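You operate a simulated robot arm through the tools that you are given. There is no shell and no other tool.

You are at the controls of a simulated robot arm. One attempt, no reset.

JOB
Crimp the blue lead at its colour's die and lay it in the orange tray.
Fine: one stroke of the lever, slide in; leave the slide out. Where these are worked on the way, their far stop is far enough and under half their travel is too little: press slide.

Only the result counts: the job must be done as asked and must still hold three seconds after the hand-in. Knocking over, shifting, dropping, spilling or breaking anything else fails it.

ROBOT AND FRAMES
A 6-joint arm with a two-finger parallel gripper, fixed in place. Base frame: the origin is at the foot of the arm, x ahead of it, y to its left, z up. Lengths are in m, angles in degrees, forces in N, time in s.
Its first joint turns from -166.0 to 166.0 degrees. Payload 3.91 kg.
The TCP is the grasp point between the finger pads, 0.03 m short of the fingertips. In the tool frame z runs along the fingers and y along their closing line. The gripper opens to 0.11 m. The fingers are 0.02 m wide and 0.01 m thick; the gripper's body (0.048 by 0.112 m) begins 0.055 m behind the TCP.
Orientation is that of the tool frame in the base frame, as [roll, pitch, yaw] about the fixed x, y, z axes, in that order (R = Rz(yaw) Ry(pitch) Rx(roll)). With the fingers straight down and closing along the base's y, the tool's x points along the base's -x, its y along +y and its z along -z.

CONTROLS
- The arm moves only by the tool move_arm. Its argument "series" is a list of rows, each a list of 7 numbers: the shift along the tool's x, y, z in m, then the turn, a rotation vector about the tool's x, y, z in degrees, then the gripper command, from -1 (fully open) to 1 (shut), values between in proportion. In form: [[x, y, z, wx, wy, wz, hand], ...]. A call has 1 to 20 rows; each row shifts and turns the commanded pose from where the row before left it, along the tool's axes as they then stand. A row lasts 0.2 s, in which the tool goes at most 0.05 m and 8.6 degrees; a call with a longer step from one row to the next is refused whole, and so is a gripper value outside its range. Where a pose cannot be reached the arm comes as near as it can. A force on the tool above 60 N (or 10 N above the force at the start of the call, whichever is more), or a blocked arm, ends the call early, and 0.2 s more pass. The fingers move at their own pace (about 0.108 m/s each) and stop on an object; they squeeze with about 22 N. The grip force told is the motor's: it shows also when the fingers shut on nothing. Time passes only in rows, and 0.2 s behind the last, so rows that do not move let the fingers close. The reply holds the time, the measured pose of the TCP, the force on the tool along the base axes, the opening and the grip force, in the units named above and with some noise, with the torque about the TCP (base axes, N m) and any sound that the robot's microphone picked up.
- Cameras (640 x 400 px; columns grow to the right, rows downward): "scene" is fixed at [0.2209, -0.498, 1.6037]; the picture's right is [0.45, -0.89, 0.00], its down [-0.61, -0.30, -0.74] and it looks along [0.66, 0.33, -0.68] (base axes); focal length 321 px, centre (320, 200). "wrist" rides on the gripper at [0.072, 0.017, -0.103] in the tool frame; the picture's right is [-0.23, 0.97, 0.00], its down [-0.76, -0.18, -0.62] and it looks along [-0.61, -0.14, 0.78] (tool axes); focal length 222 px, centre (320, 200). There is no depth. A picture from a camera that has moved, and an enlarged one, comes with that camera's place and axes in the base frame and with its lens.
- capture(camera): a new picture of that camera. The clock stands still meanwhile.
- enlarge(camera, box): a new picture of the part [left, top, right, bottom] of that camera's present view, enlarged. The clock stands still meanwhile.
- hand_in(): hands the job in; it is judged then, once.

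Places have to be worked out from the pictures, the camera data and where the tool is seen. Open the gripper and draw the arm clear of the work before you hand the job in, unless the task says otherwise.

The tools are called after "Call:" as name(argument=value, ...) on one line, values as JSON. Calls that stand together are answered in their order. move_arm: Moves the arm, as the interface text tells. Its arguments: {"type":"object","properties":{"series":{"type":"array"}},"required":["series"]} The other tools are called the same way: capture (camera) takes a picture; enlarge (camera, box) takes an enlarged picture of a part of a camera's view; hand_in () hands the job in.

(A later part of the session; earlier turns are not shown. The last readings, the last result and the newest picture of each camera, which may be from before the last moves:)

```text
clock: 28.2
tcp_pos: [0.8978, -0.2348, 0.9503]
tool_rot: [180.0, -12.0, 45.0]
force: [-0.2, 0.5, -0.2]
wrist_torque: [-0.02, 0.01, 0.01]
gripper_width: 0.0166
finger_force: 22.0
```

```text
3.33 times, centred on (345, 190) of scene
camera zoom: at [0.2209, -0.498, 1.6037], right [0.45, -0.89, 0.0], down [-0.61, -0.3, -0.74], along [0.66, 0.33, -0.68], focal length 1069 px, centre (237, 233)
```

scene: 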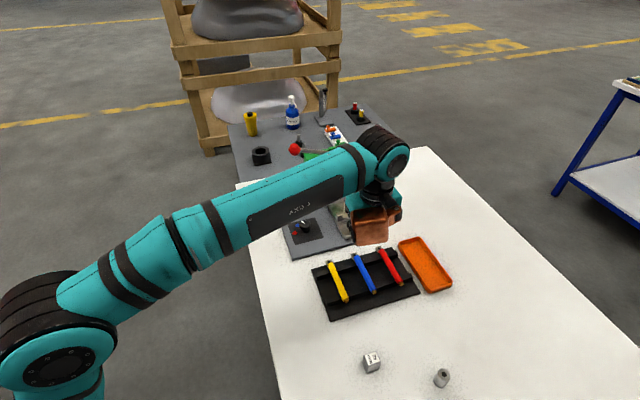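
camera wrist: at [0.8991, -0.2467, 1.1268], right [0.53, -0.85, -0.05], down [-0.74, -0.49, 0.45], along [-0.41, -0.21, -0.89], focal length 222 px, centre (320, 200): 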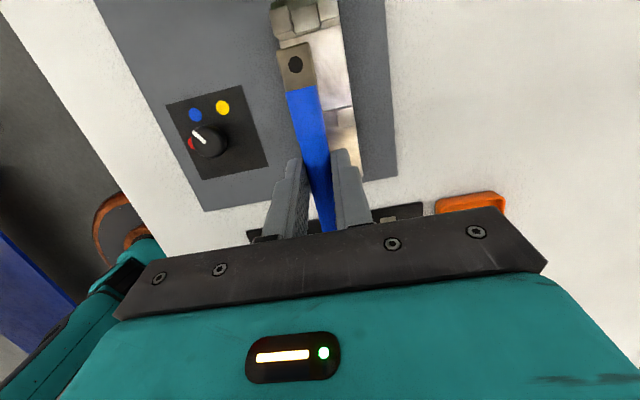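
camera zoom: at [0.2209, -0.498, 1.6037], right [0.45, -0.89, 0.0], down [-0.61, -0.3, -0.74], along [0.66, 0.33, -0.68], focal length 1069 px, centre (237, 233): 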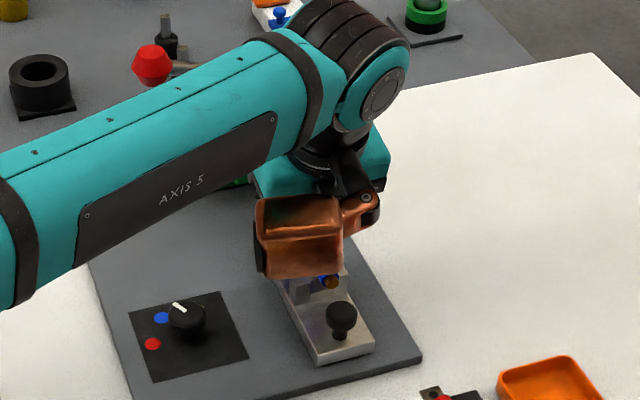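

The lead is centred between the posts (≤1 mm off). I move 2.5 mm forward and lower it by ~21 mm toward the saddles.

Call:
move_arm(series=[[0.0009, -0.0008, 0.0075, 0, 0, 0, 1], [-0.0015, 0, 0.0068, 0, 0, 0, 1], [-0.0015, 0, 0.0068, 0, 0, 0, 1], [0, 0, 0, 0, 0, 0, 1]])

Call:
enlarge(camera="wrist", box=[230, 0, 430, 230])

```text
clock: 29.2
tcp_pos: [0.8993, -0.2331, 0.9296]
tool_rot: [179.9, -12.0, 45.0]
force: [1.6, -0.2, 8.3]
wrist_torque: [-0.08, -0.1, 0.0]
gripper_width: 0.0168
finger_force: 22.3
```

```text
1.74 times, centred on (330, 115) of wrist
camera zoom: at [0.9447, -0.2097, 1.0455], right [0.53, -0.85, -0.05], down [-0.74, -0.49, 0.45], along [-0.4, -0.21, -0.89], focal length 386 px, centre (303, 348)
```

zoom: 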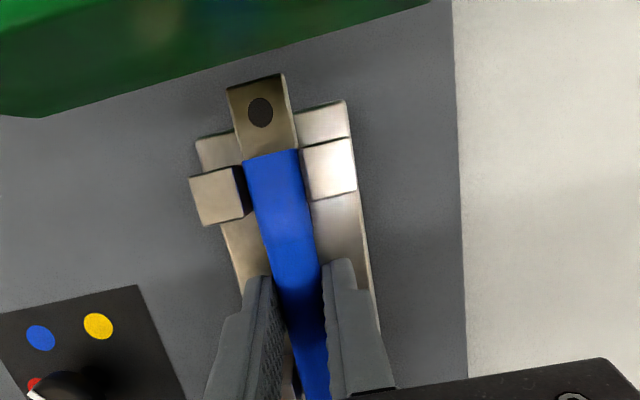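

Contact at 8 N on the saddles with the lead between both posts. I open the fingers gently and rise vertically.

Call:
move_arm(series=[[0, 0, 0, 0, 0, 0, 0.5], [0, 0, 0, 0, 0, 0, 0.2], [0, 0, 0, 0, 0, 0, 0.2], [0.0021, 0, -0.0098, 0, 0, 0, 0.2], [0.0042, 0, -0.0196, 0, 0, 0, 0.2], [0, 0, 0, 0, 0, 0, 0.2]])

Call:
capture(camera="wrist")

Call:
enlarge(camera="wrist", box=[230, 0, 430, 230])

```text
clock: 30.6
tcp_pos: [0.9005, -0.2325, 0.96]
tool_rot: [179.9, -12.0, 45.0]
force: [-1.0, -1.0, 0.5]
wrist_torque: [-0.02, 0.0, 0.01]
gripper_width: 0.0439
finger_force: 0.0
```

```text
taken
camera wrist: at [0.9454, -0.2094, 1.0762], right [0.53, -0.85, -0.05], down [-0.74, -0.49, 0.45], along [-0.41, -0.2, -0.89], focal length 222 px, centre (320, 200)
```

wrist: 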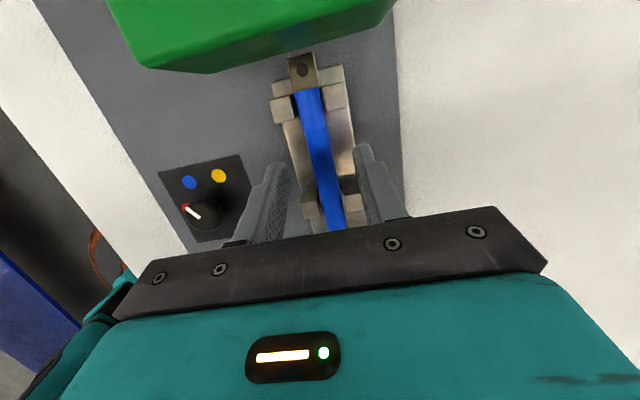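

```text
1.74 times, centred on (330, 115) of wrist
camera zoom: at [0.9454, -0.2094, 1.0762], right [0.53, -0.85, -0.05], down [-0.74, -0.49, 0.45], along [-0.41, -0.2, -0.89], focal length 386 px, centre (303, 348)
```

zoom: 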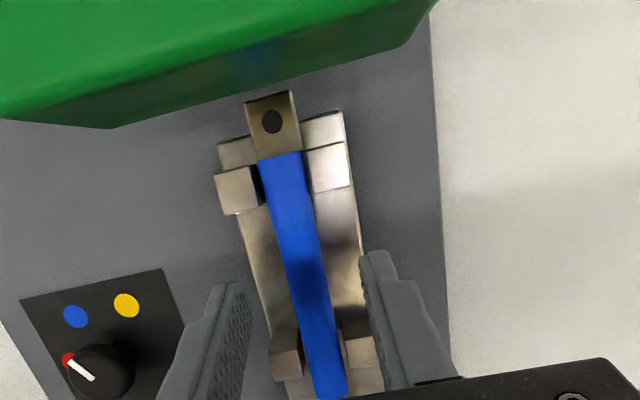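

The lead sits in both saddles and the dial reads blue. I rise, back off along the slide, remove the tilt, and look at the slide's knob (≈(0.8355,-0.2945)).

Call:
move_arm(series=[[0.0052, 0, -0.0245, 0, 0, 0, 0.2], [0.0052, 0, -0.0245, 0, 0, 0, 0.2], [-0.0293, -0.0007, -0.0062, 0, 0, 0, 0], [-0.0293, -0.0007, -0.0062, 0, 0, 0, -0.1], [-0.0293, -0.0007, -0.0062, 0, 0, 0, -0.1], [0, 0, 0, 0, -6, 0, -0.1], [0, 0, 0, 0, -6, 0, -0.1], [0, 0, 0, 0, 0, 0, -0.1]])

Call:
capture(camera="wrist")

Call:
enlarge(camera="wrist", box=[240, 60, 400, 200])

```text
clock: 32.4
tcp_pos: [0.8347, -0.296, 1.008]
tool_rot: [-179.9, 0.0, 45.1]
force: [-0.4, -0.2, 0.0]
wrist_torque: [0.01, 0.0, 0.04]
gripper_width: 0.0602
finger_force: 0.1
```

```text
taken
camera wrist: at [0.8967, -0.2558, 1.1117], right [0.53, -0.85, 0.0], down [-0.66, -0.41, 0.62], along [-0.53, -0.33, -0.78], focal length 222 px, centre (320, 200)
```

wrist: 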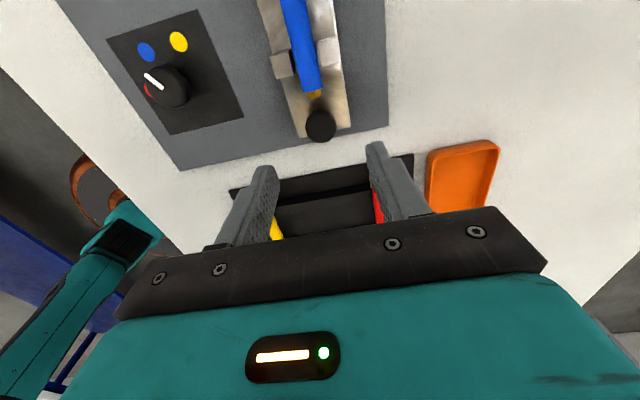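

```text
2.86 times, centred on (320, 130) of wrist
camera zoom: at [0.8967, -0.2558, 1.1117], right [0.53, -0.85, 0.0], down [-0.66, -0.41, 0.62], along [-0.53, -0.33, -0.78], focal length 635 px, centre (320, 400)
```

zoom: 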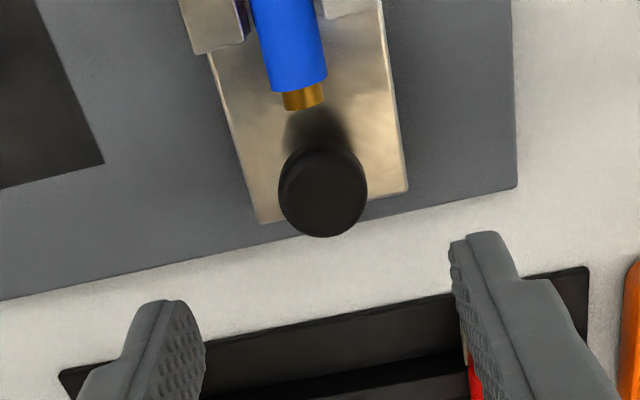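

The slide knob is within ~3 mm of the TCP axis. I descend to z≈0.93 and close on it (fingers on its two sides, across the slide direction).

Call:
move_arm(series=[[0.002, 0.001, 0.026, 0, 0, 0, -0.1], [0, 0, 0.026, 0, 0, 0, -0.1], [0, 0, 0.026, 0, 0, 0, -0.1], [0, 0, 0, 0, 0, 0, -0.1], [0, 0, 0, 0, 0, 0, 1], [0, 0, 0, 0, 0, 0, 1], [0, 0, 0, 0, 0, 0, 1]])

Call:
enlarge(camera="wrist", box=[240, 60, 400, 230])

```text
clock: 34.0
tcp_pos: [0.8367, -0.2939, 0.9326]
tool_rot: [-180.0, 0.0, 45.1]
force: [-4.4, 4.8, -3.6]
wrist_torque: [0.13, 0.01, -0.04]
gripper_width: 0.0274
finger_force: 45.3
```

```text
2.35 times, centred on (320, 145) of wrist
camera zoom: at [0.8989, -0.2553, 1.035], right [0.53, -0.85, 0.0], down [-0.66, -0.41, 0.62], along [-0.53, -0.33, -0.78], focal length 523 px, centre (320, 329)
```

zoom: 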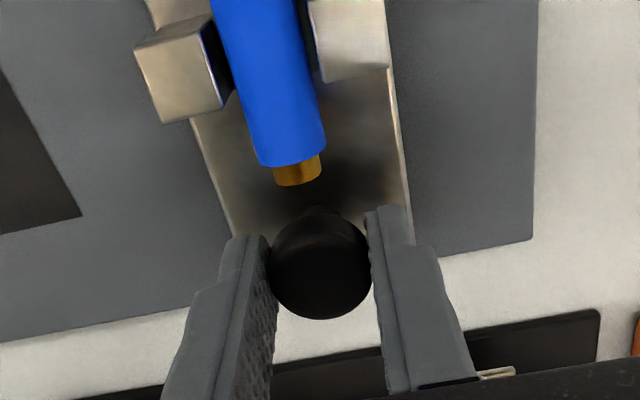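

Good grip on the knob (27 mm). I push the slide in along the tool's x, first 5 cm in small steps, watching the force.

Call:
move_arm(series=[[0.008, 0, 0, 0, 0, 0, 1], [0.01, 0, 0, 0, 0, 0, 1], [0.01, 0, 0, 0, 0, 0, 1], [0.01, 0, 0, 0, 0, 0, 1], [0, 0, 0, 0, 0, 0, 1]])

Call:
capture(camera="wrist")

Call:
enlarge(camera="scene", box=[280, 130, 400, 250])

```text
clock: 35.2
tcp_pos: [0.8627, -0.268, 0.932]
tool_rot: [179.9, 0.0, 45.1]
force: [1.9, -2.4, 7.6]
wrist_torque: [-0.14, 0.08, -0.02]
gripper_width: 0.0273
finger_force: 44.7
```

```text
taken
camera wrist: at [0.9255, -0.2286, 1.0351], right [0.53, -0.85, 0.0], down [-0.66, -0.41, 0.62], along [-0.53, -0.33, -0.78], focal length 222 px, centre (320, 200)
```

wrist: 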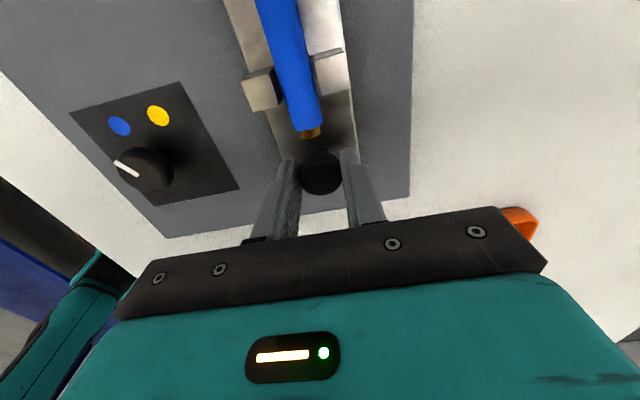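

```text
3.33 times, centred on (340, 190) of scene
camera zoom: at [0.2209, -0.498, 1.6037], right [0.45, -0.89, 0.0], down [-0.61, -0.3, -0.74], along [0.66, 0.33, -0.68], focal length 1069 px, centre (253, 233)
```

zoom: 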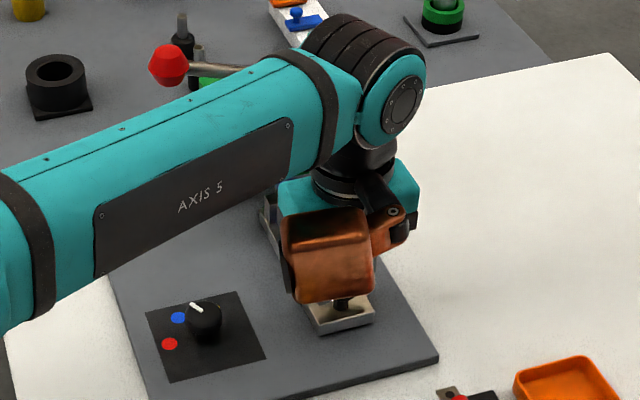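

The slide follows freely (37 mm so far, no resistance). I keep pushing in smaller steps until it meets its stop.

Call:
move_arm(series=[[0.008, 0, 0, 0, 0, 0, 1], [0.008, 0, 0, 0, 0, 0, 1], [0, 0, 0, 0, 0, 0, 1]])

```text
clock: 36.0
tcp_pos: [0.874, -0.2582, 0.9312]
tool_rot: [180.0, 0.0, 44.9]
force: [-17.0, -28.0, 6.3]
wrist_torque: [-0.62, 0.39, -0.04]
gripper_width: 0.0274
finger_force: 45.1
```

A 32 N counterforce appears at ~51 mm of travel, likely the far stop. I push 2 mm more to confirm.

Call:
move_arm(series=[[0.002, 0, 0, 0, 0, 0, 1], [0, 0, 0, 0, 0, 0, 1]])

Call:
capture(camera="wrist")

```text
clock: 36.6
tcp_pos: [0.8759, -0.2563, 0.9306]
tool_rot: [-179.9, 0.0, 45.0]
force: [-8.6, -30.8, 2.6]
wrist_torque: [-0.93, 0.4, 0.05]
gripper_width: 0.0272
finger_force: 45.1
```

```text
taken
camera wrist: at [0.9378, -0.2164, 1.0342], right [0.53, -0.85, 0.0], down [-0.66, -0.41, 0.62], along [-0.53, -0.33, -0.78], focal length 222 px, centre (320, 200)
```

wrist: 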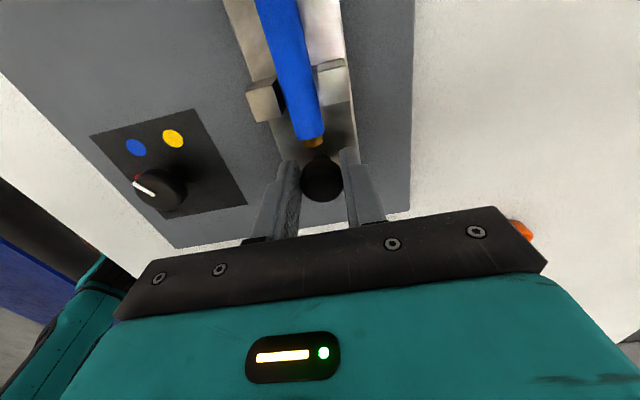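

The fingers slid ~2–3 mm over the knob, so the slide seems at its stop. I zoom in to check the lead hasn't shifted in its nest and whether something is jammed.

Call:
enlarge(camera="wrist", box=[240, 60, 400, 230])

Call:
enlarge(camera="wrist", box=[200, 0, 400, 120])

Call:
enlarge(camera="scene", box=[290, 140, 390, 240])

```text
2.35 times, centred on (320, 145) of wrist
camera zoom: at [0.9378, -0.2164, 1.0342], right [0.53, -0.85, 0.0], down [-0.66, -0.41, 0.62], along [-0.53, -0.33, -0.78], focal length 523 px, centre (320, 329)
```

zoom: 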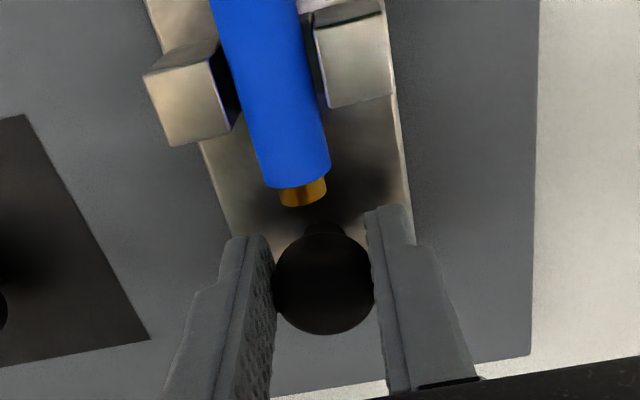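

```text
3.20 times, centred on (300, 60) of wrist
camera zoom: at [0.9378, -0.2164, 1.0342], right [0.53, -0.85, 0.0], down [-0.66, -0.41, 0.62], along [-0.53, -0.33, -0.78], focal length 711 px, centre (384, 648)
```

zoom: 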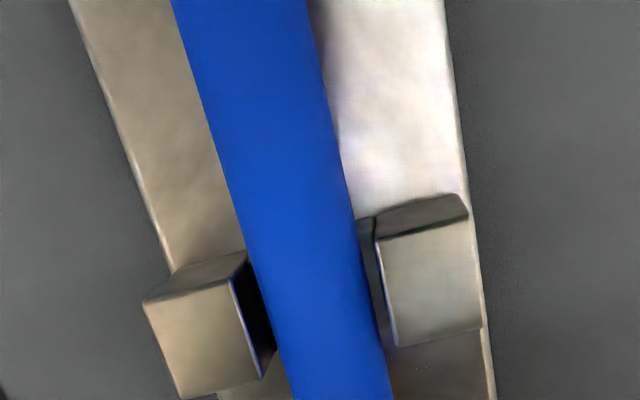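

```text
4.00 times, centred on (340, 190) of scene
camera zoom: at [0.2209, -0.498, 1.6037], right [0.45, -0.89, 0.0], down [-0.61, -0.3, -0.74], along [0.66, 0.33, -0.68], focal length 1283 px, centre (240, 240)
```

zoom: 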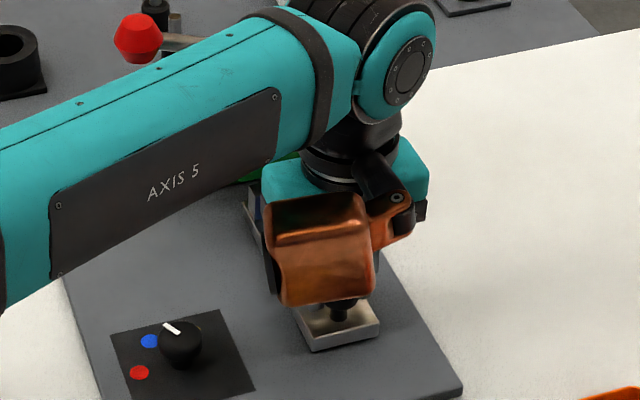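

The lead stayed put in the nest; the resisting force acts at knob height, so the slide is at its far stop (~48–50 mm of travel). I open the fingers and rise straight up, then check the slide stays in.

Call:
move_arm(series=[[0, 0, 0, 0, 0, 0, 0.3], [0, 0, 0, 0, 0, 0, 0], [0, 0, 0, 0, 0, 0, 0], [-0.002, 0, -0.02, 0, 0, 0, 0], [0, 0, -0.04, 0, 0, 0, 0], [0, 0, -0.04, 0, 0, 0, 0], [0, 0, -0.04, 0, 0, 0, 0], [0, 0, -0.04, 0, 0, 0, 0], [0, 0, 0, 0, 0, 0, 0]])

Call:
capture(camera="wrist")

Call:
enlarge(camera="scene", box=[280, 130, 390, 240])

```text
clock: 38.6
tcp_pos: [0.8728, -0.2574, 1.1115]
tool_rot: [-180.0, 0.0, 45.1]
force: [1.4, 0.9, 0.3]
wrist_torque: [0.03, 0.02, 0.01]
gripper_width: 0.055
finger_force: 0.1
```

```text
taken
camera wrist: at [0.9356, -0.2177, 1.2141], right [0.53, -0.85, 0.0], down [-0.66, -0.41, 0.62], along [-0.53, -0.33, -0.78], focal length 222 px, centre (320, 200)
```

wrist: 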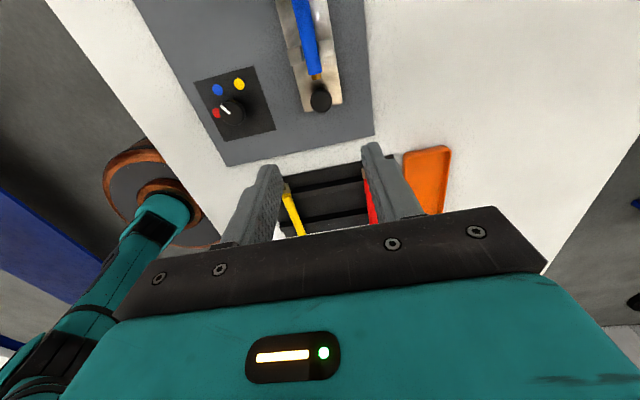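

```text
3.64 times, centred on (335, 185) of scene
camera zoom: at [0.2209, -0.498, 1.6037], right [0.45, -0.89, 0.0], down [-0.61, -0.3, -0.74], along [0.66, 0.33, -0.68], focal length 1166 px, centre (266, 254)
```

zoom: 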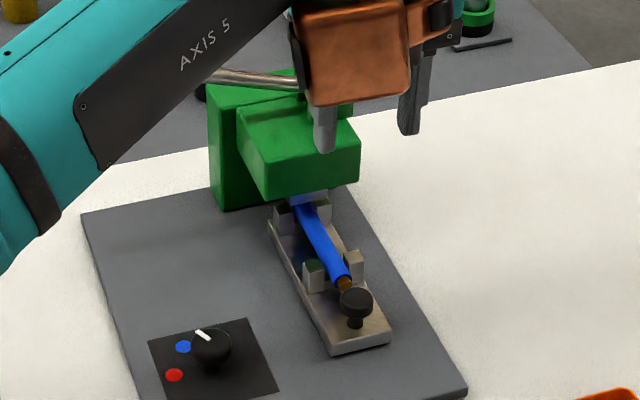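

The slide is in: the knob moved 50 mm and the barrel lies under the die. Now for the lever: I close the fingers, rise a bit, and turn to yaw 90° so the box and camera stay clear of the press.

Call:
move_arm(series=[[0, 0, -0.015, 0, 0, -7.5, 1], [0, 0, -0.015, 0, 0, -7.5, 1], [0, 0, 0, 0, 0, -7.5, 1], [0, 0, 0, 0, 0, -7.5, 1], [0, 0, 0, 0, 0, -7.5, 1], [0, 0, 0, 0, 0, -7.5, 1], [0, 0, 0, 0, 0, 0, 1]])

```text
clock: 40.2
tcp_pos: [0.8743, -0.2571, 1.1415]
tool_rot: [-180.0, -0.1, 90.2]
force: [0.5, 1.3, -0.3]
wrist_torque: [0.01, -0.04, -0.01]
gripper_width: 0.0
finger_force: 22.3
```

Yaw 90° reached with room. I move toward the lever ball, stopping ~3 cm short in x at z≈1.14, and look.

Call:
move_arm(series=[[0.0384, 0.0021, 0, 0, 0, 0, 1], [0.0384, 0.0021, 0, 0, 0, 0, 1], [0.0384, 0.0021, 0, 0, 0, 0, 1], [0.0384, 0.0021, 0, 0, 0, 0, 1], [0.0384, 0.0021, 0, 0, 0, 0, 1], [0, 0, 0, 0, 0, 0, 1]])

Call:
capture(camera="wrist")

Call:
enlarge(camera="scene", box=[240, 90, 380, 210])

```text
clock: 41.6
tcp_pos: [0.8869, -0.0668, 1.1413]
tool_rot: [180.0, -0.1, 90.1]
force: [-0.4, -0.3, -1.2]
wrist_torque: [0.03, -0.01, 0.01]
gripper_width: 0.0
finger_force: 21.4
```

```text
taken
camera wrist: at [0.9023, 0.0065, 1.2445], right [0.97, -0.23, 0.0], down [-0.18, -0.76, 0.62], along [-0.14, -0.61, -0.78], focal length 222 px, centre (320, 200)
```

wrist: 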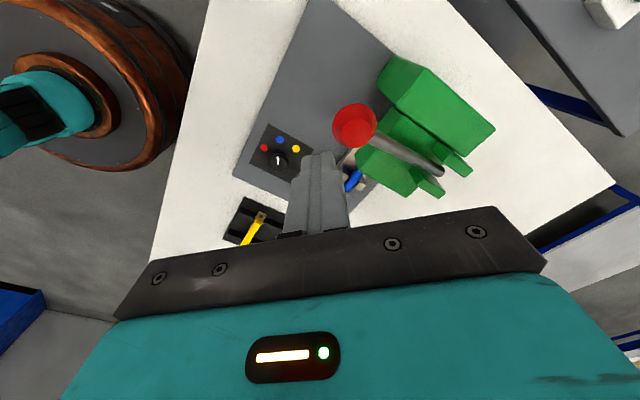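

```text
3.33 times, centred on (310, 150) of scene
camera zoom: at [0.2209, -0.498, 1.6037], right [0.45, -0.89, 0.0], down [-0.61, -0.3, -0.74], along [0.66, 0.33, -0.68], focal length 1069 px, centre (353, 367)
```

zoom: 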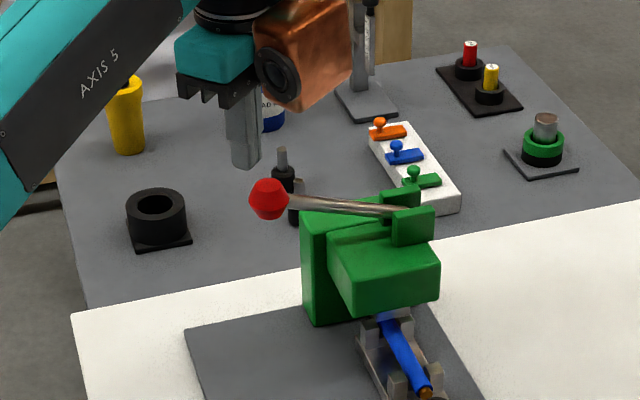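

The ball projects to about (0.914,-0.067) at z≈1.06. I zoom in for the lever's exact line and pivot.

Call:
enlarge(camera="wrist", box=[310, 50, 510, 210])

Call:
enlarge(camera="scene", box=[285, 140, 365, 220])

```text
2.50 times, centred on (410, 130) of wrist
camera zoom: at [0.9023, 0.0065, 1.2445], right [0.97, -0.23, 0.0], down [-0.18, -0.76, 0.62], along [-0.14, -0.61, -0.78], focal length 555 px, centre (95, 375)
```

zoom: 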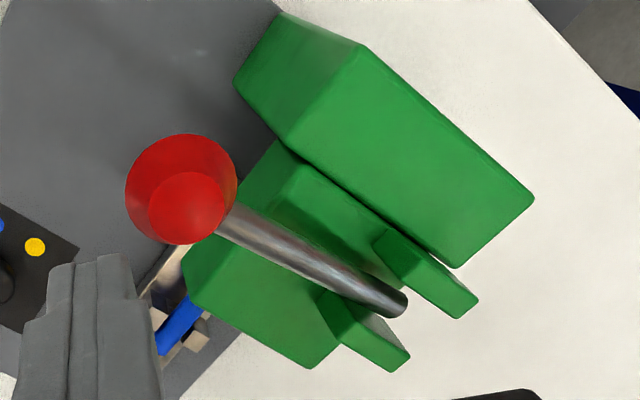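

```text
5.00 times, centred on (325, 180) of scene
camera zoom: at [0.2209, -0.498, 1.6037], right [0.45, -0.89, 0.0], down [-0.61, -0.3, -0.74], along [0.66, 0.33, -0.68], focal length 1604 px, centre (295, 300)
```

zoom: 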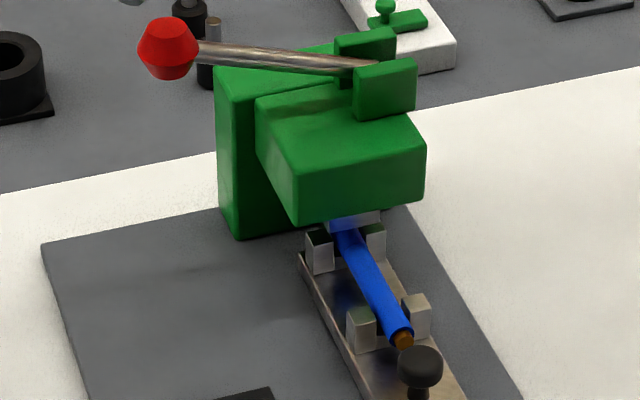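

Ball centre ≈ (0.915,-0.065,1.06), lever pointing 135° from a pivot near the ears. I tilt the tool 16° (body away from the press) and bring the closed fingertips just above the ball.

Call:
move_arm(series=[[0, 0, 0, -5.66, -5.66, 0, 1], [0, 0, 0, -5.66, -5.66, 0, 1], [0.0052, 0.0098, 0.0073, 0, 0, 0, 1], [0.0052, 0.0098, 0.0073, 0, 0, 0, 1], [0, 0, 0, 0, 0, 0, 1]])

Call:
capture(camera="wrist")

Call:
enlarge(camera="scene", box=[260, 110, 360, 200])

```text
clock: 42.8
tcp_pos: [0.9075, -0.0559, 1.1278]
tool_rot: [168.4, 11.3, 89.0]
force: [0.0, 0.6, -0.6]
wrist_torque: [0.01, 0.01, 0.0]
gripper_width: 0.0
finger_force: 22.2
```

```text
taken
camera wrist: at [0.9043, 0.0357, 1.2163], right [0.95, -0.2, 0.23], down [-0.31, -0.63, 0.71], along [0.0, -0.75, -0.66], focal length 222 px, centre (320, 200)
```

wrist: 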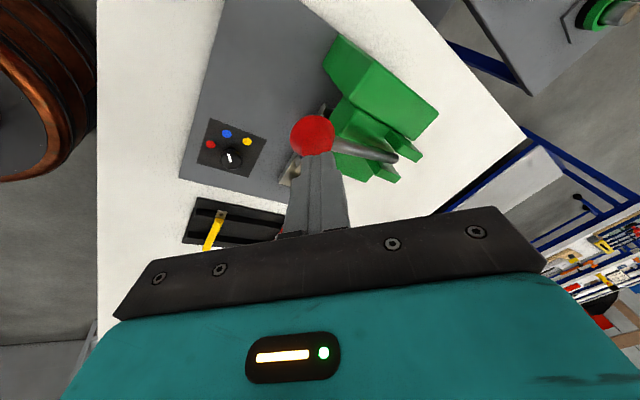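

```text
4.44 times, centred on (310, 155) of scene
camera zoom: at [0.2209, -0.498, 1.6037], right [0.45, -0.89, 0.0], down [-0.61, -0.3, -0.74], along [0.66, 0.33, -0.68], focal length 1425 px, centre (364, 400)
```

zoom: 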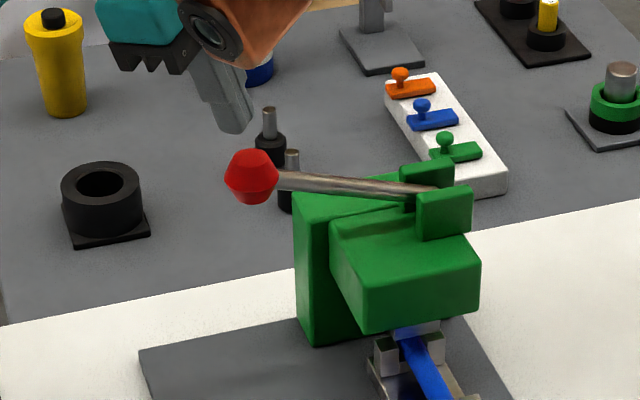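

The tips are ~3 mm outward of the ball's centre and ~2 cm above it. I push straight down in steps and read the force.

Call:
move_arm(series=[[0.00195, -0.00195, 0.0096, 0, 0, 0, 1], [0.00195, -0.00195, 0.0096, 0, 0, 0, 1], [0.00195, -0.00195, 0.0096, 0, 0, 0, 1], [0.00195, -0.00195, 0.0096, 0, 0, 0, 1], [0, 0, 0, 0, 0, 0, 1]])

Call:
enlarge(camera="scene", box=[260, 110, 360, 200])

```text
clock: 44.0
tcp_pos: [0.908, -0.0571, 1.0871]
tool_rot: [168.5, 11.2, 88.9]
force: [-1.6, 3.3, 2.1]
wrist_torque: [0.1, 0.05, 0.01]
gripper_width: 0.0
finger_force: 22.1
```

```text
4.44 times, centred on (310, 155) of scene
camera zoom: at [0.2209, -0.498, 1.6037], right [0.45, -0.89, 0.0], down [-0.61, -0.3, -0.74], along [0.66, 0.33, -0.68], focal length 1425 px, centre (364, 400)
```

zoom: 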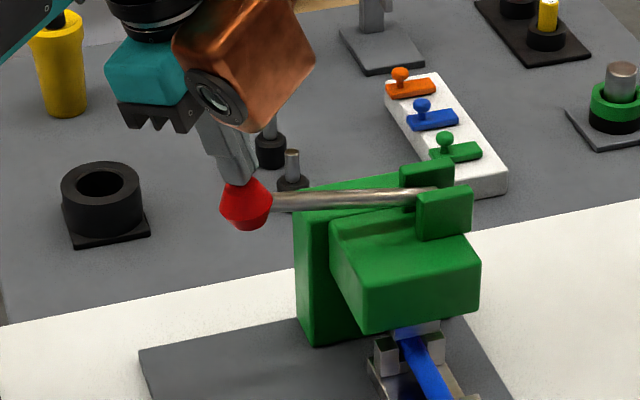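

The lever follows with only ~4 N. I continue down another 3 cm, shifting slightly toward the pivot to stay on the ball.

Call:
move_arm(series=[[0.0013, -0.0013, 0.0099, 0, 0, 0, 1], [0.0013, -0.0013, 0.0099, 0, 0, 0, 1], [0.0006, -0.0006, 0.0102, 0, 0, 0, 1], [0, 0, 0, 0, 0, 0, 1]])

Call:
enlarge(camera="scene", box=[260, 110, 360, 200])

```text
clock: 45.0
tcp_pos: [0.9101, -0.0585, 1.059]
tool_rot: [168.5, 11.3, 88.8]
force: [-1.5, 4.2, 3.7]
wrist_torque: [0.11, 0.06, 0.0]
gripper_width: 0.0
finger_force: 22.0
```

```text
4.44 times, centred on (310, 155) of scene
camera zoom: at [0.2209, -0.498, 1.6037], right [0.45, -0.89, 0.0], down [-0.61, -0.3, -0.74], along [0.66, 0.33, -0.68], focal length 1425 px, centre (364, 400)
```

zoom: 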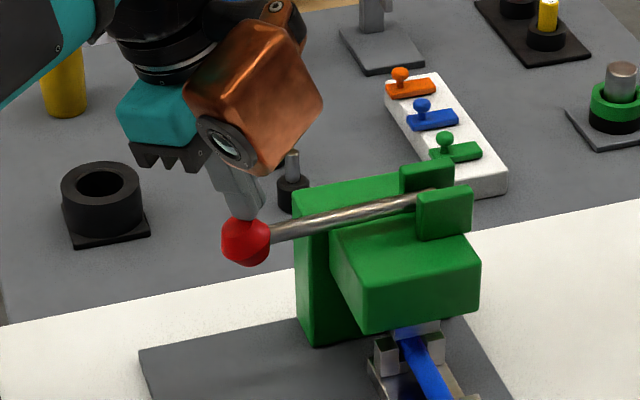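

Contact is centred and the lever is now below horizontal. I keep following its arc downward.

Call:
move_arm(series=[[0.0006, -0.0006, 0.0102, 0, 0, 0, 1], [-0.0001, 0.0001, 0.0104, 0, 0, 0, 1], [-0.0008, 0.0008, 0.0107, 0, 0, 0, 1], [0, 0, 0, 0, 0, 0, 1]])

Call:
enlarge(camera="scene", box=[260, 110, 360, 200])

```text
clock: 46.0
tcp_pos: [0.9162, -0.0654, 1.0287]
tool_rot: [168.5, 11.3, 88.9]
force: [-0.9, 2.1, 4.3]
wrist_torque: [0.05, 0.02, 0.0]
gripper_width: 0.0001
finger_force: 21.8
```

```text
4.44 times, centred on (310, 155) of scene
camera zoom: at [0.2209, -0.498, 1.6037], right [0.45, -0.89, 0.0], down [-0.61, -0.3, -0.74], along [0.66, 0.33, -0.68], focal length 1425 px, centre (364, 400)
```

zoom: 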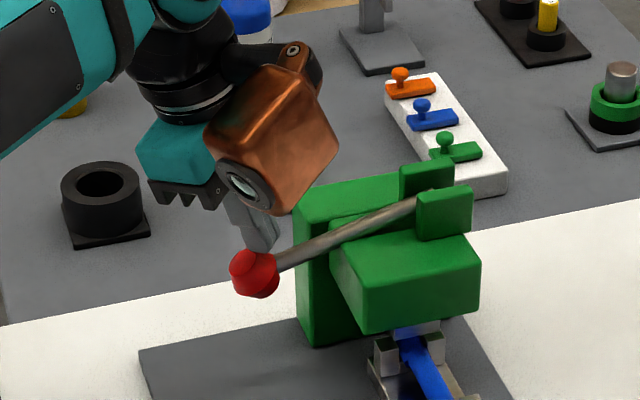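

Still light force. The tip is slightly inboard of the ball's centre now, so I continue down with less inward shift.

Call:
move_arm(series=[[0.0009, -0.0009, 0.0101, 0, 0, 0, 1], [0.0006, -0.0006, 0.0102, 0, 0, 0, 1], [-0.0001, 0.0001, 0.0104, 0, 0, 0, 1], [0, 0, 0, 0, 0, 0, 1]])

Call:
enlarge(camera="scene", box=[260, 110, 360, 220])

```text
clock: 46.8
tcp_pos: [0.9194, -0.0687, 1.014]
tool_rot: [167.6, 11.3, 88.9]
force: [-9.5, 8.8, 18.2]
wrist_torque: [0.33, 0.38, 0.0]
gripper_width: 0.0003
finger_force: 22.4
stopped in row 3: the force on the tool passed its limit at 73 N (the readings are from after the stop); the commanded pose is now the measured one
```

```text
3.64 times, centred on (310, 165) of scene
camera zoom: at [0.2209, -0.498, 1.6037], right [0.45, -0.89, 0.0], down [-0.61, -0.3, -0.74], along [0.66, 0.33, -0.68], focal length 1166 px, centre (356, 327)
```

zoom: 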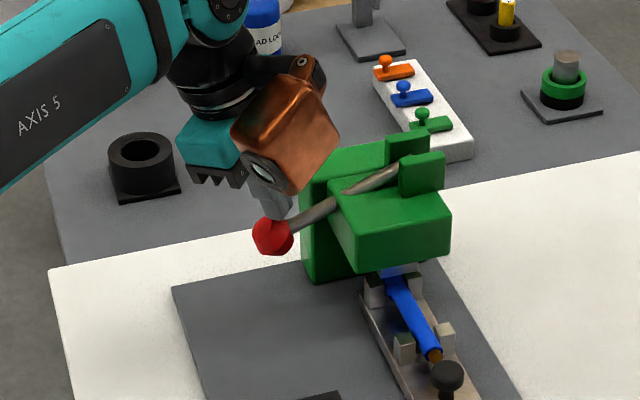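

A hard stop (73 N) came at tip z≈0.985, lever ~45° below its start — presumably its far stop. I zoom in on lever and die to verify.

Call:
enlarge(camera="scene", box=[310, 160, 370, 220])

Call:
enlarge(camera="scene", box=[280, 130, 350, 200])

Call:
capture(camera="wrist")

```text
6.67 times, centred on (340, 190) of scene
camera zoom: at [0.2209, -0.498, 1.6037], right [0.45, -0.89, 0.0], down [-0.61, -0.3, -0.74], along [0.66, 0.33, -0.68], focal length 2138 px, centre (187, 267)
```

zoom: 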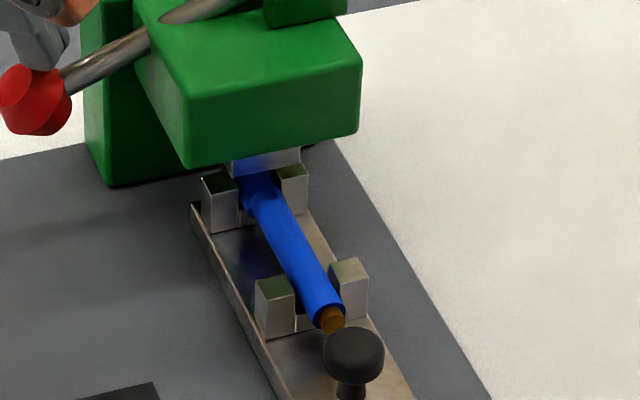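

```text
5.71 times, centred on (315, 165) of scene
camera zoom: at [0.2209, -0.498, 1.6037], right [0.45, -0.89, 0.0], down [-0.61, -0.3, -0.74], along [0.66, 0.33, -0.68], focal length 1832 px, centre (349, 400)
```

zoom: 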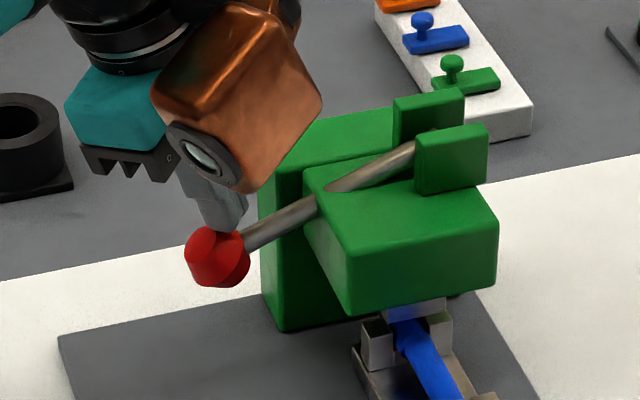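

```text
taken
camera wrist: at [0.9142, 0.0234, 1.1013], right [0.95, -0.2, 0.25], down [-0.32, -0.63, 0.71], along [0.01, -0.75, -0.66], focal length 222 px, centre (320, 200)
```

wrist: 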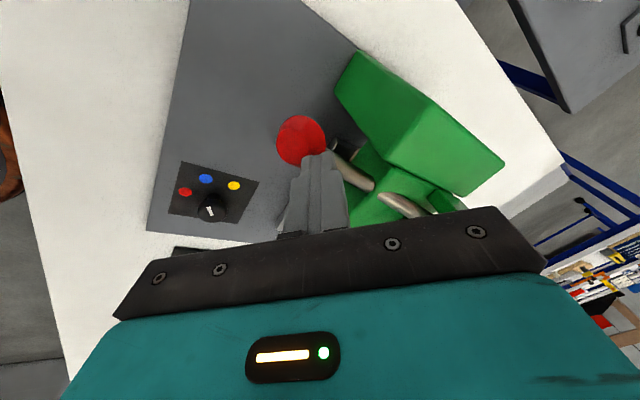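

The lever has swung about 40° from above to below horizontal and hit its stop with the die over the barrel. I raise the tool straight up and see whether the lever returns.

Call:
move_arm(series=[[-0.0039, 0.0039, -0.0192, 0, 0, 0, 1], [-0.0058, 0.0058, -0.0288, 0, 0, 0, 1], [-0.0058, 0.0058, -0.0288, 0, 0, 0, 1], [-0.0058, 0.0058, -0.0288, 0, 0, 0, 1], [0, 0, 0, 0, 0, 0, 1]])

Call:
capture(camera="wrist")

Call:
enlarge(camera="scene", box=[260, 110, 370, 220])

```text
clock: 48.0
tcp_pos: [0.9199, -0.0692, 1.12]
tool_rot: [167.8, 11.3, 88.8]
force: [0.5, 0.8, 0.3]
wrist_torque: [0.02, -0.02, 0.0]
gripper_width: 0.0
finger_force: 22.5
```

```text
taken
camera wrist: at [0.9152, 0.0226, 1.2071], right [0.95, -0.2, 0.25], down [-0.32, -0.63, 0.71], along [0.01, -0.75, -0.66], focal length 222 px, centre (320, 200)
```

wrist: 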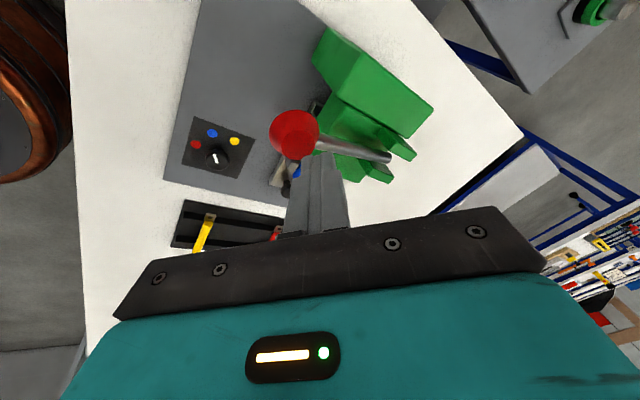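

```text
3.64 times, centred on (315, 165) of scene
camera zoom: at [0.2209, -0.498, 1.6037], right [0.45, -0.89, 0.0], down [-0.61, -0.3, -0.74], along [0.66, 0.33, -0.68], focal length 1166 px, centre (338, 327)
```

zoom: 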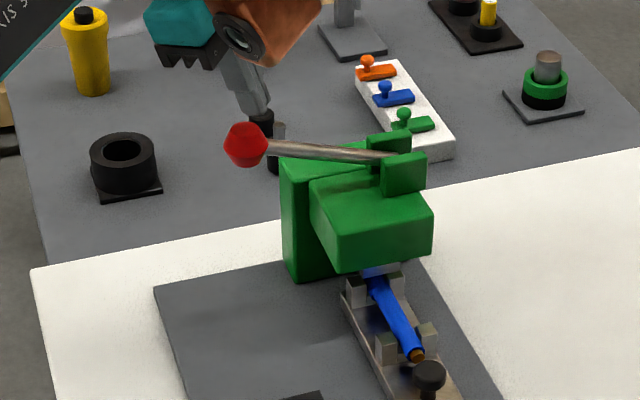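

The lever sprang back to its rest position: one full stroke done. Now I remove the tilt, go back over the slide knob (now near (0.872,-0.259)) and return to yaw 45°.

Call:
move_arm(series=[[-0.0039, 0.0039, -0.0192, 0, 0, 0, 1], [0, 0, 0, 5.66, 5.66, 0, 1], [0, 0, 0, 5.66, 5.66, 0, 1], [-0.038, -0.0096, 0, 0, 0, 0, 1], [-0.038, -0.0096, 0, 0, 0, 0, 1], [-0.038, -0.0096, 0, 0, 0, 0, 1], [-0.038, -0.0096, 0, 0, 0, 0, 0.5], [-0.038, -0.0096, 0, 0, 0, 0, 0], [0, 0, 0, 0, 0, 7.5, -0.1], [0, 0, 0, 0, 0, 7.5, -0.1], [0, 0, 0, 0, 0, 7.5, -0.1], [0, 0, 0, 0, 0, 7.5, -0.1], [0, 0, 0, 0, 0, 7.5, -0.1], [0, 0, 0, 0, 0, 7.5, -0.1], [0, 0, 0, 0, 0, 0, -0.1]])

Call:
capture(camera="wrist")

```text
clock: 51.2
tcp_pos: [0.8705, -0.2592, 1.1384]
tool_rot: [179.5, -0.5, 44.9]
force: [-0.9, 0.3, -0.3]
wrist_torque: [-0.02, -0.01, -0.02]
gripper_width: 0.0607
finger_force: 0.0
```

```text
taken
camera wrist: at [0.932, -0.2196, 1.2432], right [0.53, -0.85, 0.01], down [-0.67, -0.41, 0.62], along [-0.52, -0.33, -0.79], focal length 222 px, centre (320, 200)
```

wrist: 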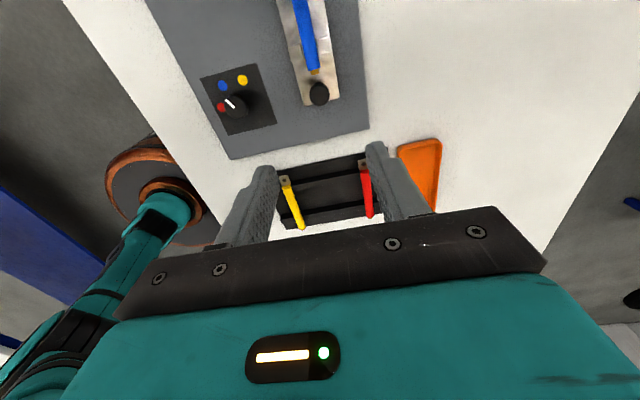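

Knob appears right under the TCP. I remove a residual 0.7° tilt, descend to z≈1.0 and verify alignment.

Call:
move_arm(series=[[0, 0, 0.046, 0.5, -0.5, 0, -0.1], [0, 0, 0.046, 0, 0, 0, -0.1], [0, 0, 0.046, 0, 0, 0, -0.1], [0, 0, 0, 0, 0, 0, -0.1]])

Call:
enlarge(camera="wrist", box=[220, 20, 420, 200])

```text
clock: 52.2
tcp_pos: [0.8746, -0.2583, 1.0023]
tool_rot: [-180.0, 0.0, 45.0]
force: [0.5, 0.6, -0.3]
wrist_torque: [-0.02, 0.01, -0.02]
gripper_width: 0.0607
finger_force: 0.0
```

```text
2.22 times, centred on (320, 110) of wrist
camera zoom: at [0.9356, -0.2186, 1.1051], right [0.53, -0.85, 0.0], down [-0.66, -0.41, 0.62], along [-0.53, -0.33, -0.78], focal length 494 px, centre (320, 400)
```

zoom: 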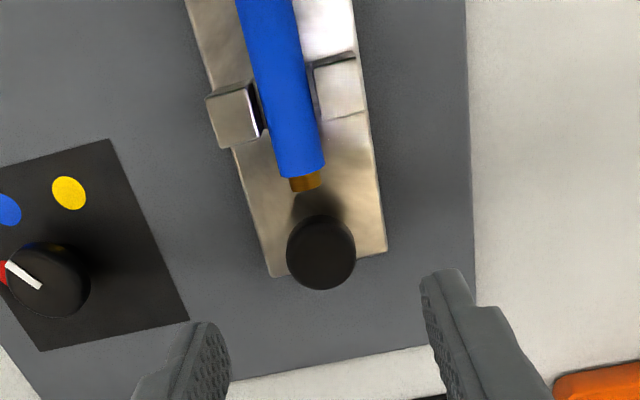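

Aligned within 1 mm. I descend to z≈0.931, grip the knob and start pulling the slide out.

Call:
move_arm(series=[[-0.0008, 0, 0.024, 0, 0, 0, -0.1], [0, 0, 0.024, 0, 0, 0, -0.1], [0, 0, 0.023, 0, 0, 0, -0.1], [0, 0, 0, 0, 0, 0, -0.1], [0, 0, 0, 0, 0, 0, 1], [0, 0, 0, 0, 0, 0, 1], [0, 0, 0, 0, 0, 0, 1]])

```text
clock: 53.8
tcp_pos: [0.8705, -0.2591, 0.9312]
tool_rot: [179.9, 0.1, 45.2]
force: [-23.4, 12.6, -10.3]
wrist_torque: [0.17, 0.61, 0.05]
gripper_width: 0.0274
finger_force: 44.9
```

Gripped, with a 25 N sideways load; I relieve it by 2 mm and pull the slide outward.

Call:
move_arm(series=[[0, -0.002, 0, 0, 0, 0, 1], [0, 0, 0, 0, 0, 0, 1], [-0.006, 0, 0, 0, 0, 0, 1], [-0.008, 0, 0, 0, 0, 0, 1], [-0.008, 0, 0, 0, 0, 0, 1], [-0.008, 0, 0, 0, 0, 0, 1], [0, 0, 0, 0, 0, 0, 1]])

Call:
capture(camera="wrist")

```text
clock: 55.4
tcp_pos: [0.8491, -0.282, 0.93]
tool_rot: [179.9, 0.0, 45.1]
force: [17.2, -17.5, 4.3]
wrist_torque: [-0.13, -0.64, -0.06]
gripper_width: 0.0271
finger_force: 44.8
```

```text
taken
camera wrist: at [0.9117, -0.2421, 1.0342], right [0.53, -0.85, 0.0], down [-0.66, -0.41, 0.62], along [-0.53, -0.33, -0.78], focal length 222 px, centre (320, 200)
```

wrist: 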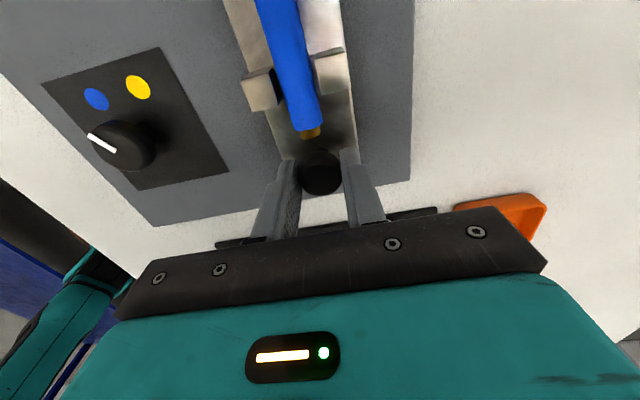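

The slide follows (31 mm). I continue to pull until it meets its outer stop.

Call:
move_arm(series=[[-0.007, 0.001, 0, 0, 0, 0, 1], [-0.007, 0, 0, 0, 0, 0, 1], [-0.005, 0, 0, 0, 0, 0, 1], [-0.003, 0, 0, 0, 0, 0, 1], [0, 0, 0, 0, 0, 0, 1]])

Call:
enlarge(camera="wrist", box=[220, 0, 420, 220])

```text
clock: 56.6
tcp_pos: [0.8341, -0.2967, 0.9284]
tool_rot: [-179.9, 0.0, 45.1]
force: [49.0, -15.1, 22.5]
wrist_torque: [-0.32, -1.05, 0.14]
gripper_width: 0.0276
finger_force: 44.8
```

```text
1.82 times, centred on (320, 110) of wrist
camera zoom: at [0.897, -0.2567, 1.0327], right [0.53, -0.85, 0.0], down [-0.66, -0.41, 0.62], along [-0.53, -0.33, -0.78], focal length 404 px, centre (320, 364)
```

zoom: 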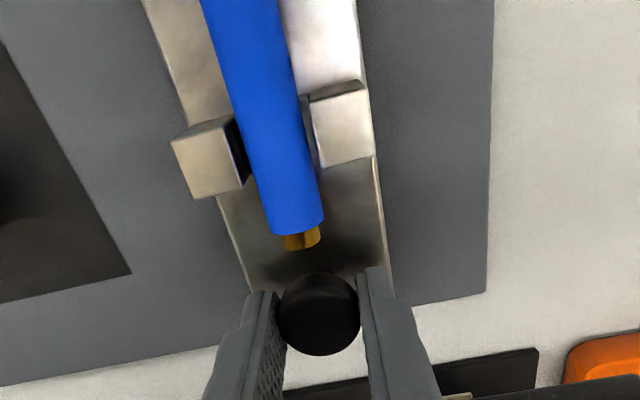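

Resistance at the outer stop: the slide is back out at its original place. I open, rise, and look at the lead.

Call:
move_arm(series=[[0, 0, 0, 0, 0, 0, 0.3], [0, 0, 0, 0, 0, 0, 0], [0, 0, 0, 0, 0, 0, 0], [0, 0, -0.02, 0, 0, 0, 0], [0, 0, -0.03, 0, 0, 0, 0], [0, 0, -0.03, 0, 0, 0, 0], [0, 0, 0, 0, 0, 0, 0]])

Call:
capture(camera="wrist")

Call:
enlarge(camera="scene", box=[290, 140, 390, 250])

```text
clock: 58.2
tcp_pos: [0.8355, -0.2945, 1.0111]
tool_rot: [180.0, 0.0, 45.1]
force: [0.0, 0.6, 0.2]
wrist_torque: [-0.02, 0.01, 0.02]
gripper_width: 0.0547
finger_force: 0.0
```

```text
taken
camera wrist: at [0.8965, -0.2556, 1.1139], right [0.53, -0.85, 0.0], down [-0.66, -0.41, 0.62], along [-0.53, -0.33, -0.78], focal length 222 px, centre (320, 200)
```

wrist: 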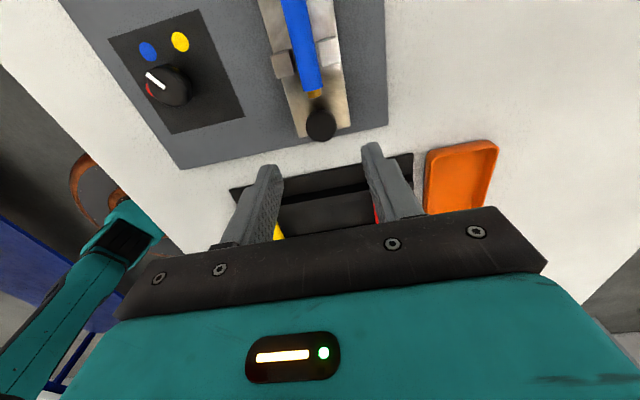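

```text
3.64 times, centred on (340, 195) of scene
camera zoom: at [0.2209, -0.498, 1.6037], right [0.45, -0.89, 0.0], down [-0.61, -0.3, -0.74], along [0.66, 0.33, -0.68], focal length 1166 px, centre (247, 218)
```

zoom: 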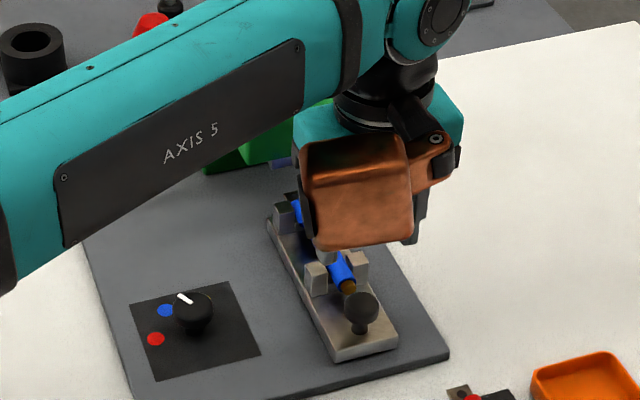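

The slide is out. I tilt 12° again and move over the lead to inspect the crimp and regrip it at the same place.

Call:
move_arm(series=[[0, 0, 0, 0, 6, 0, 0], [0, 0, 0, 0, 6, 0, 0], [0.0257, 0.0006, 0.0208, 0, 0, 0, 0], [0.0257, 0.0006, 0.0208, 0, 0, 0, 0], [0.0257, 0.0005, 0.0208, 0, 0, 0, 0], [0, 0, 0, 0, 0, 0, 0]])

Call:
enlarge(camera="wrist", box=[230, 0, 430, 230])

Call:
enlarge(camera="wrist", box=[260, 30, 360, 130])

```text
clock: 59.6
tcp_pos: [0.8982, -0.2358, 0.9645]
tool_rot: [180.0, -12.1, 45.1]
force: [0.1, 0.2, 1.5]
wrist_torque: [0.03, 0.02, 0.01]
gripper_width: 0.0551
finger_force: 0.1
```

```text
1.74 times, centred on (330, 115) of wrist
camera zoom: at [0.9428, -0.2116, 1.0802], right [0.53, -0.84, -0.05], down [-0.74, -0.49, 0.45], along [-0.4, -0.21, -0.89], focal length 386 px, centre (303, 348)
```

zoom: 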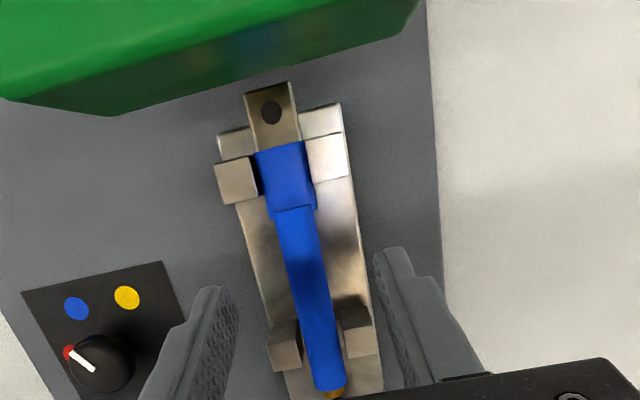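

```text
4.00 times, centred on (310, 80) of wrist
camera zoom: at [0.9428, -0.2116, 1.0802], right [0.53, -0.84, -0.05], down [-0.74, -0.49, 0.45], along [-0.4, -0.21, -0.89], focal length 888 px, centre (360, 680)
```

zoom: 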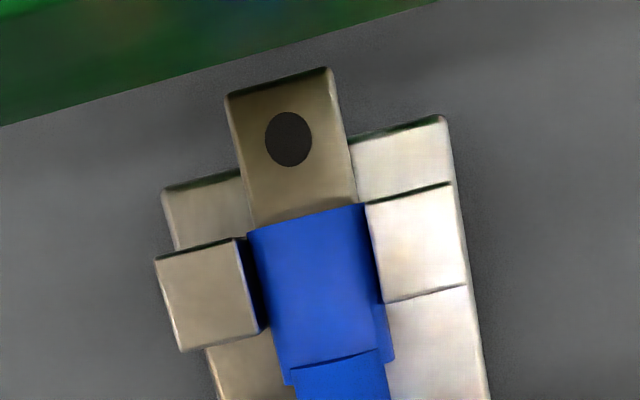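

The barrel is now visibly flattened: the crimp is done. I lower around the lead again and grip it.

Call:
move_arm(series=[[-0.0025, -0.0015, 0.0116, 0, 0, 0, 0], [-0.0025, 0, 0.0116, 0, 0, 0, 0], [-0.0024, 0, 0.0115, 0, 0, 0, 0], [0, 0, 0, 0, 0, 0, 0], [0, 0, 0, 0, 0, 0, 0.5], [0, 0, 0, 0, 0, 0, 1], [0, 0, 0, 0, 0, 0, 1], [0, 0, 0, 0, 0, 0, 1]])

```text
clock: 61.4
tcp_pos: [0.8959, -0.2331, 0.9305]
tool_rot: [179.9, -12.0, 45.1]
force: [0.1, 0.3, 0.8]
wrist_torque: [0.06, 0.02, 0.0]
gripper_width: 0.0166
finger_force: 22.1
```

Gripped again at 16.6 mm. I lift it clear of the posts, back out from under the press head, then rise.

Call:
move_arm(series=[[0.0021, 0, -0.0098, 0, 0, 0, 1], [0.0021, 0, -0.0098, 0, 0, 0, 1], [-0.0057, 0, -0.0115, 0, 0, 0, 1], [-0.0056, 0, -0.0217, 0, 0, 0, 1], [-0.0231, 0, -0.0355, 0, 0, 0, 1], [-0.0231, 0, -0.0355, 0, 0, 0, 1], [0, 0, 0, 0, 0, 0, 1]])

Call:
capture(camera="wrist")

Call:
capture(camera="scene")

```text
clock: 63.0
tcp_pos: [0.8412, -0.2896, 1.0395]
tool_rot: [-180.0, -12.0, 45.1]
force: [0.2, -0.5, -0.7]
wrist_torque: [-0.03, -0.01, -0.03]
gripper_width: 0.0167
finger_force: 22.1
```

```text
taken
camera wrist: at [0.8876, -0.2653, 1.1562], right [0.53, -0.84, -0.05], down [-0.74, -0.49, 0.45], along [-0.4, -0.21, -0.89], focal length 222 px, centre (320, 200)
```

wrist: 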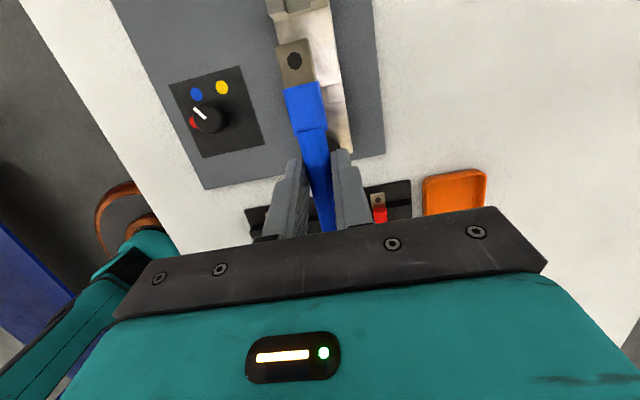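

```text
taken
```

scene: 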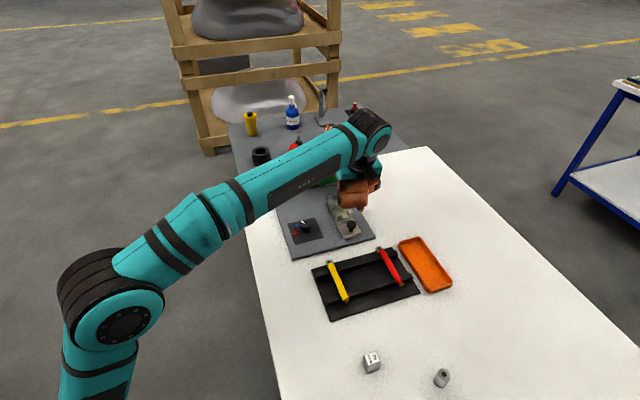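

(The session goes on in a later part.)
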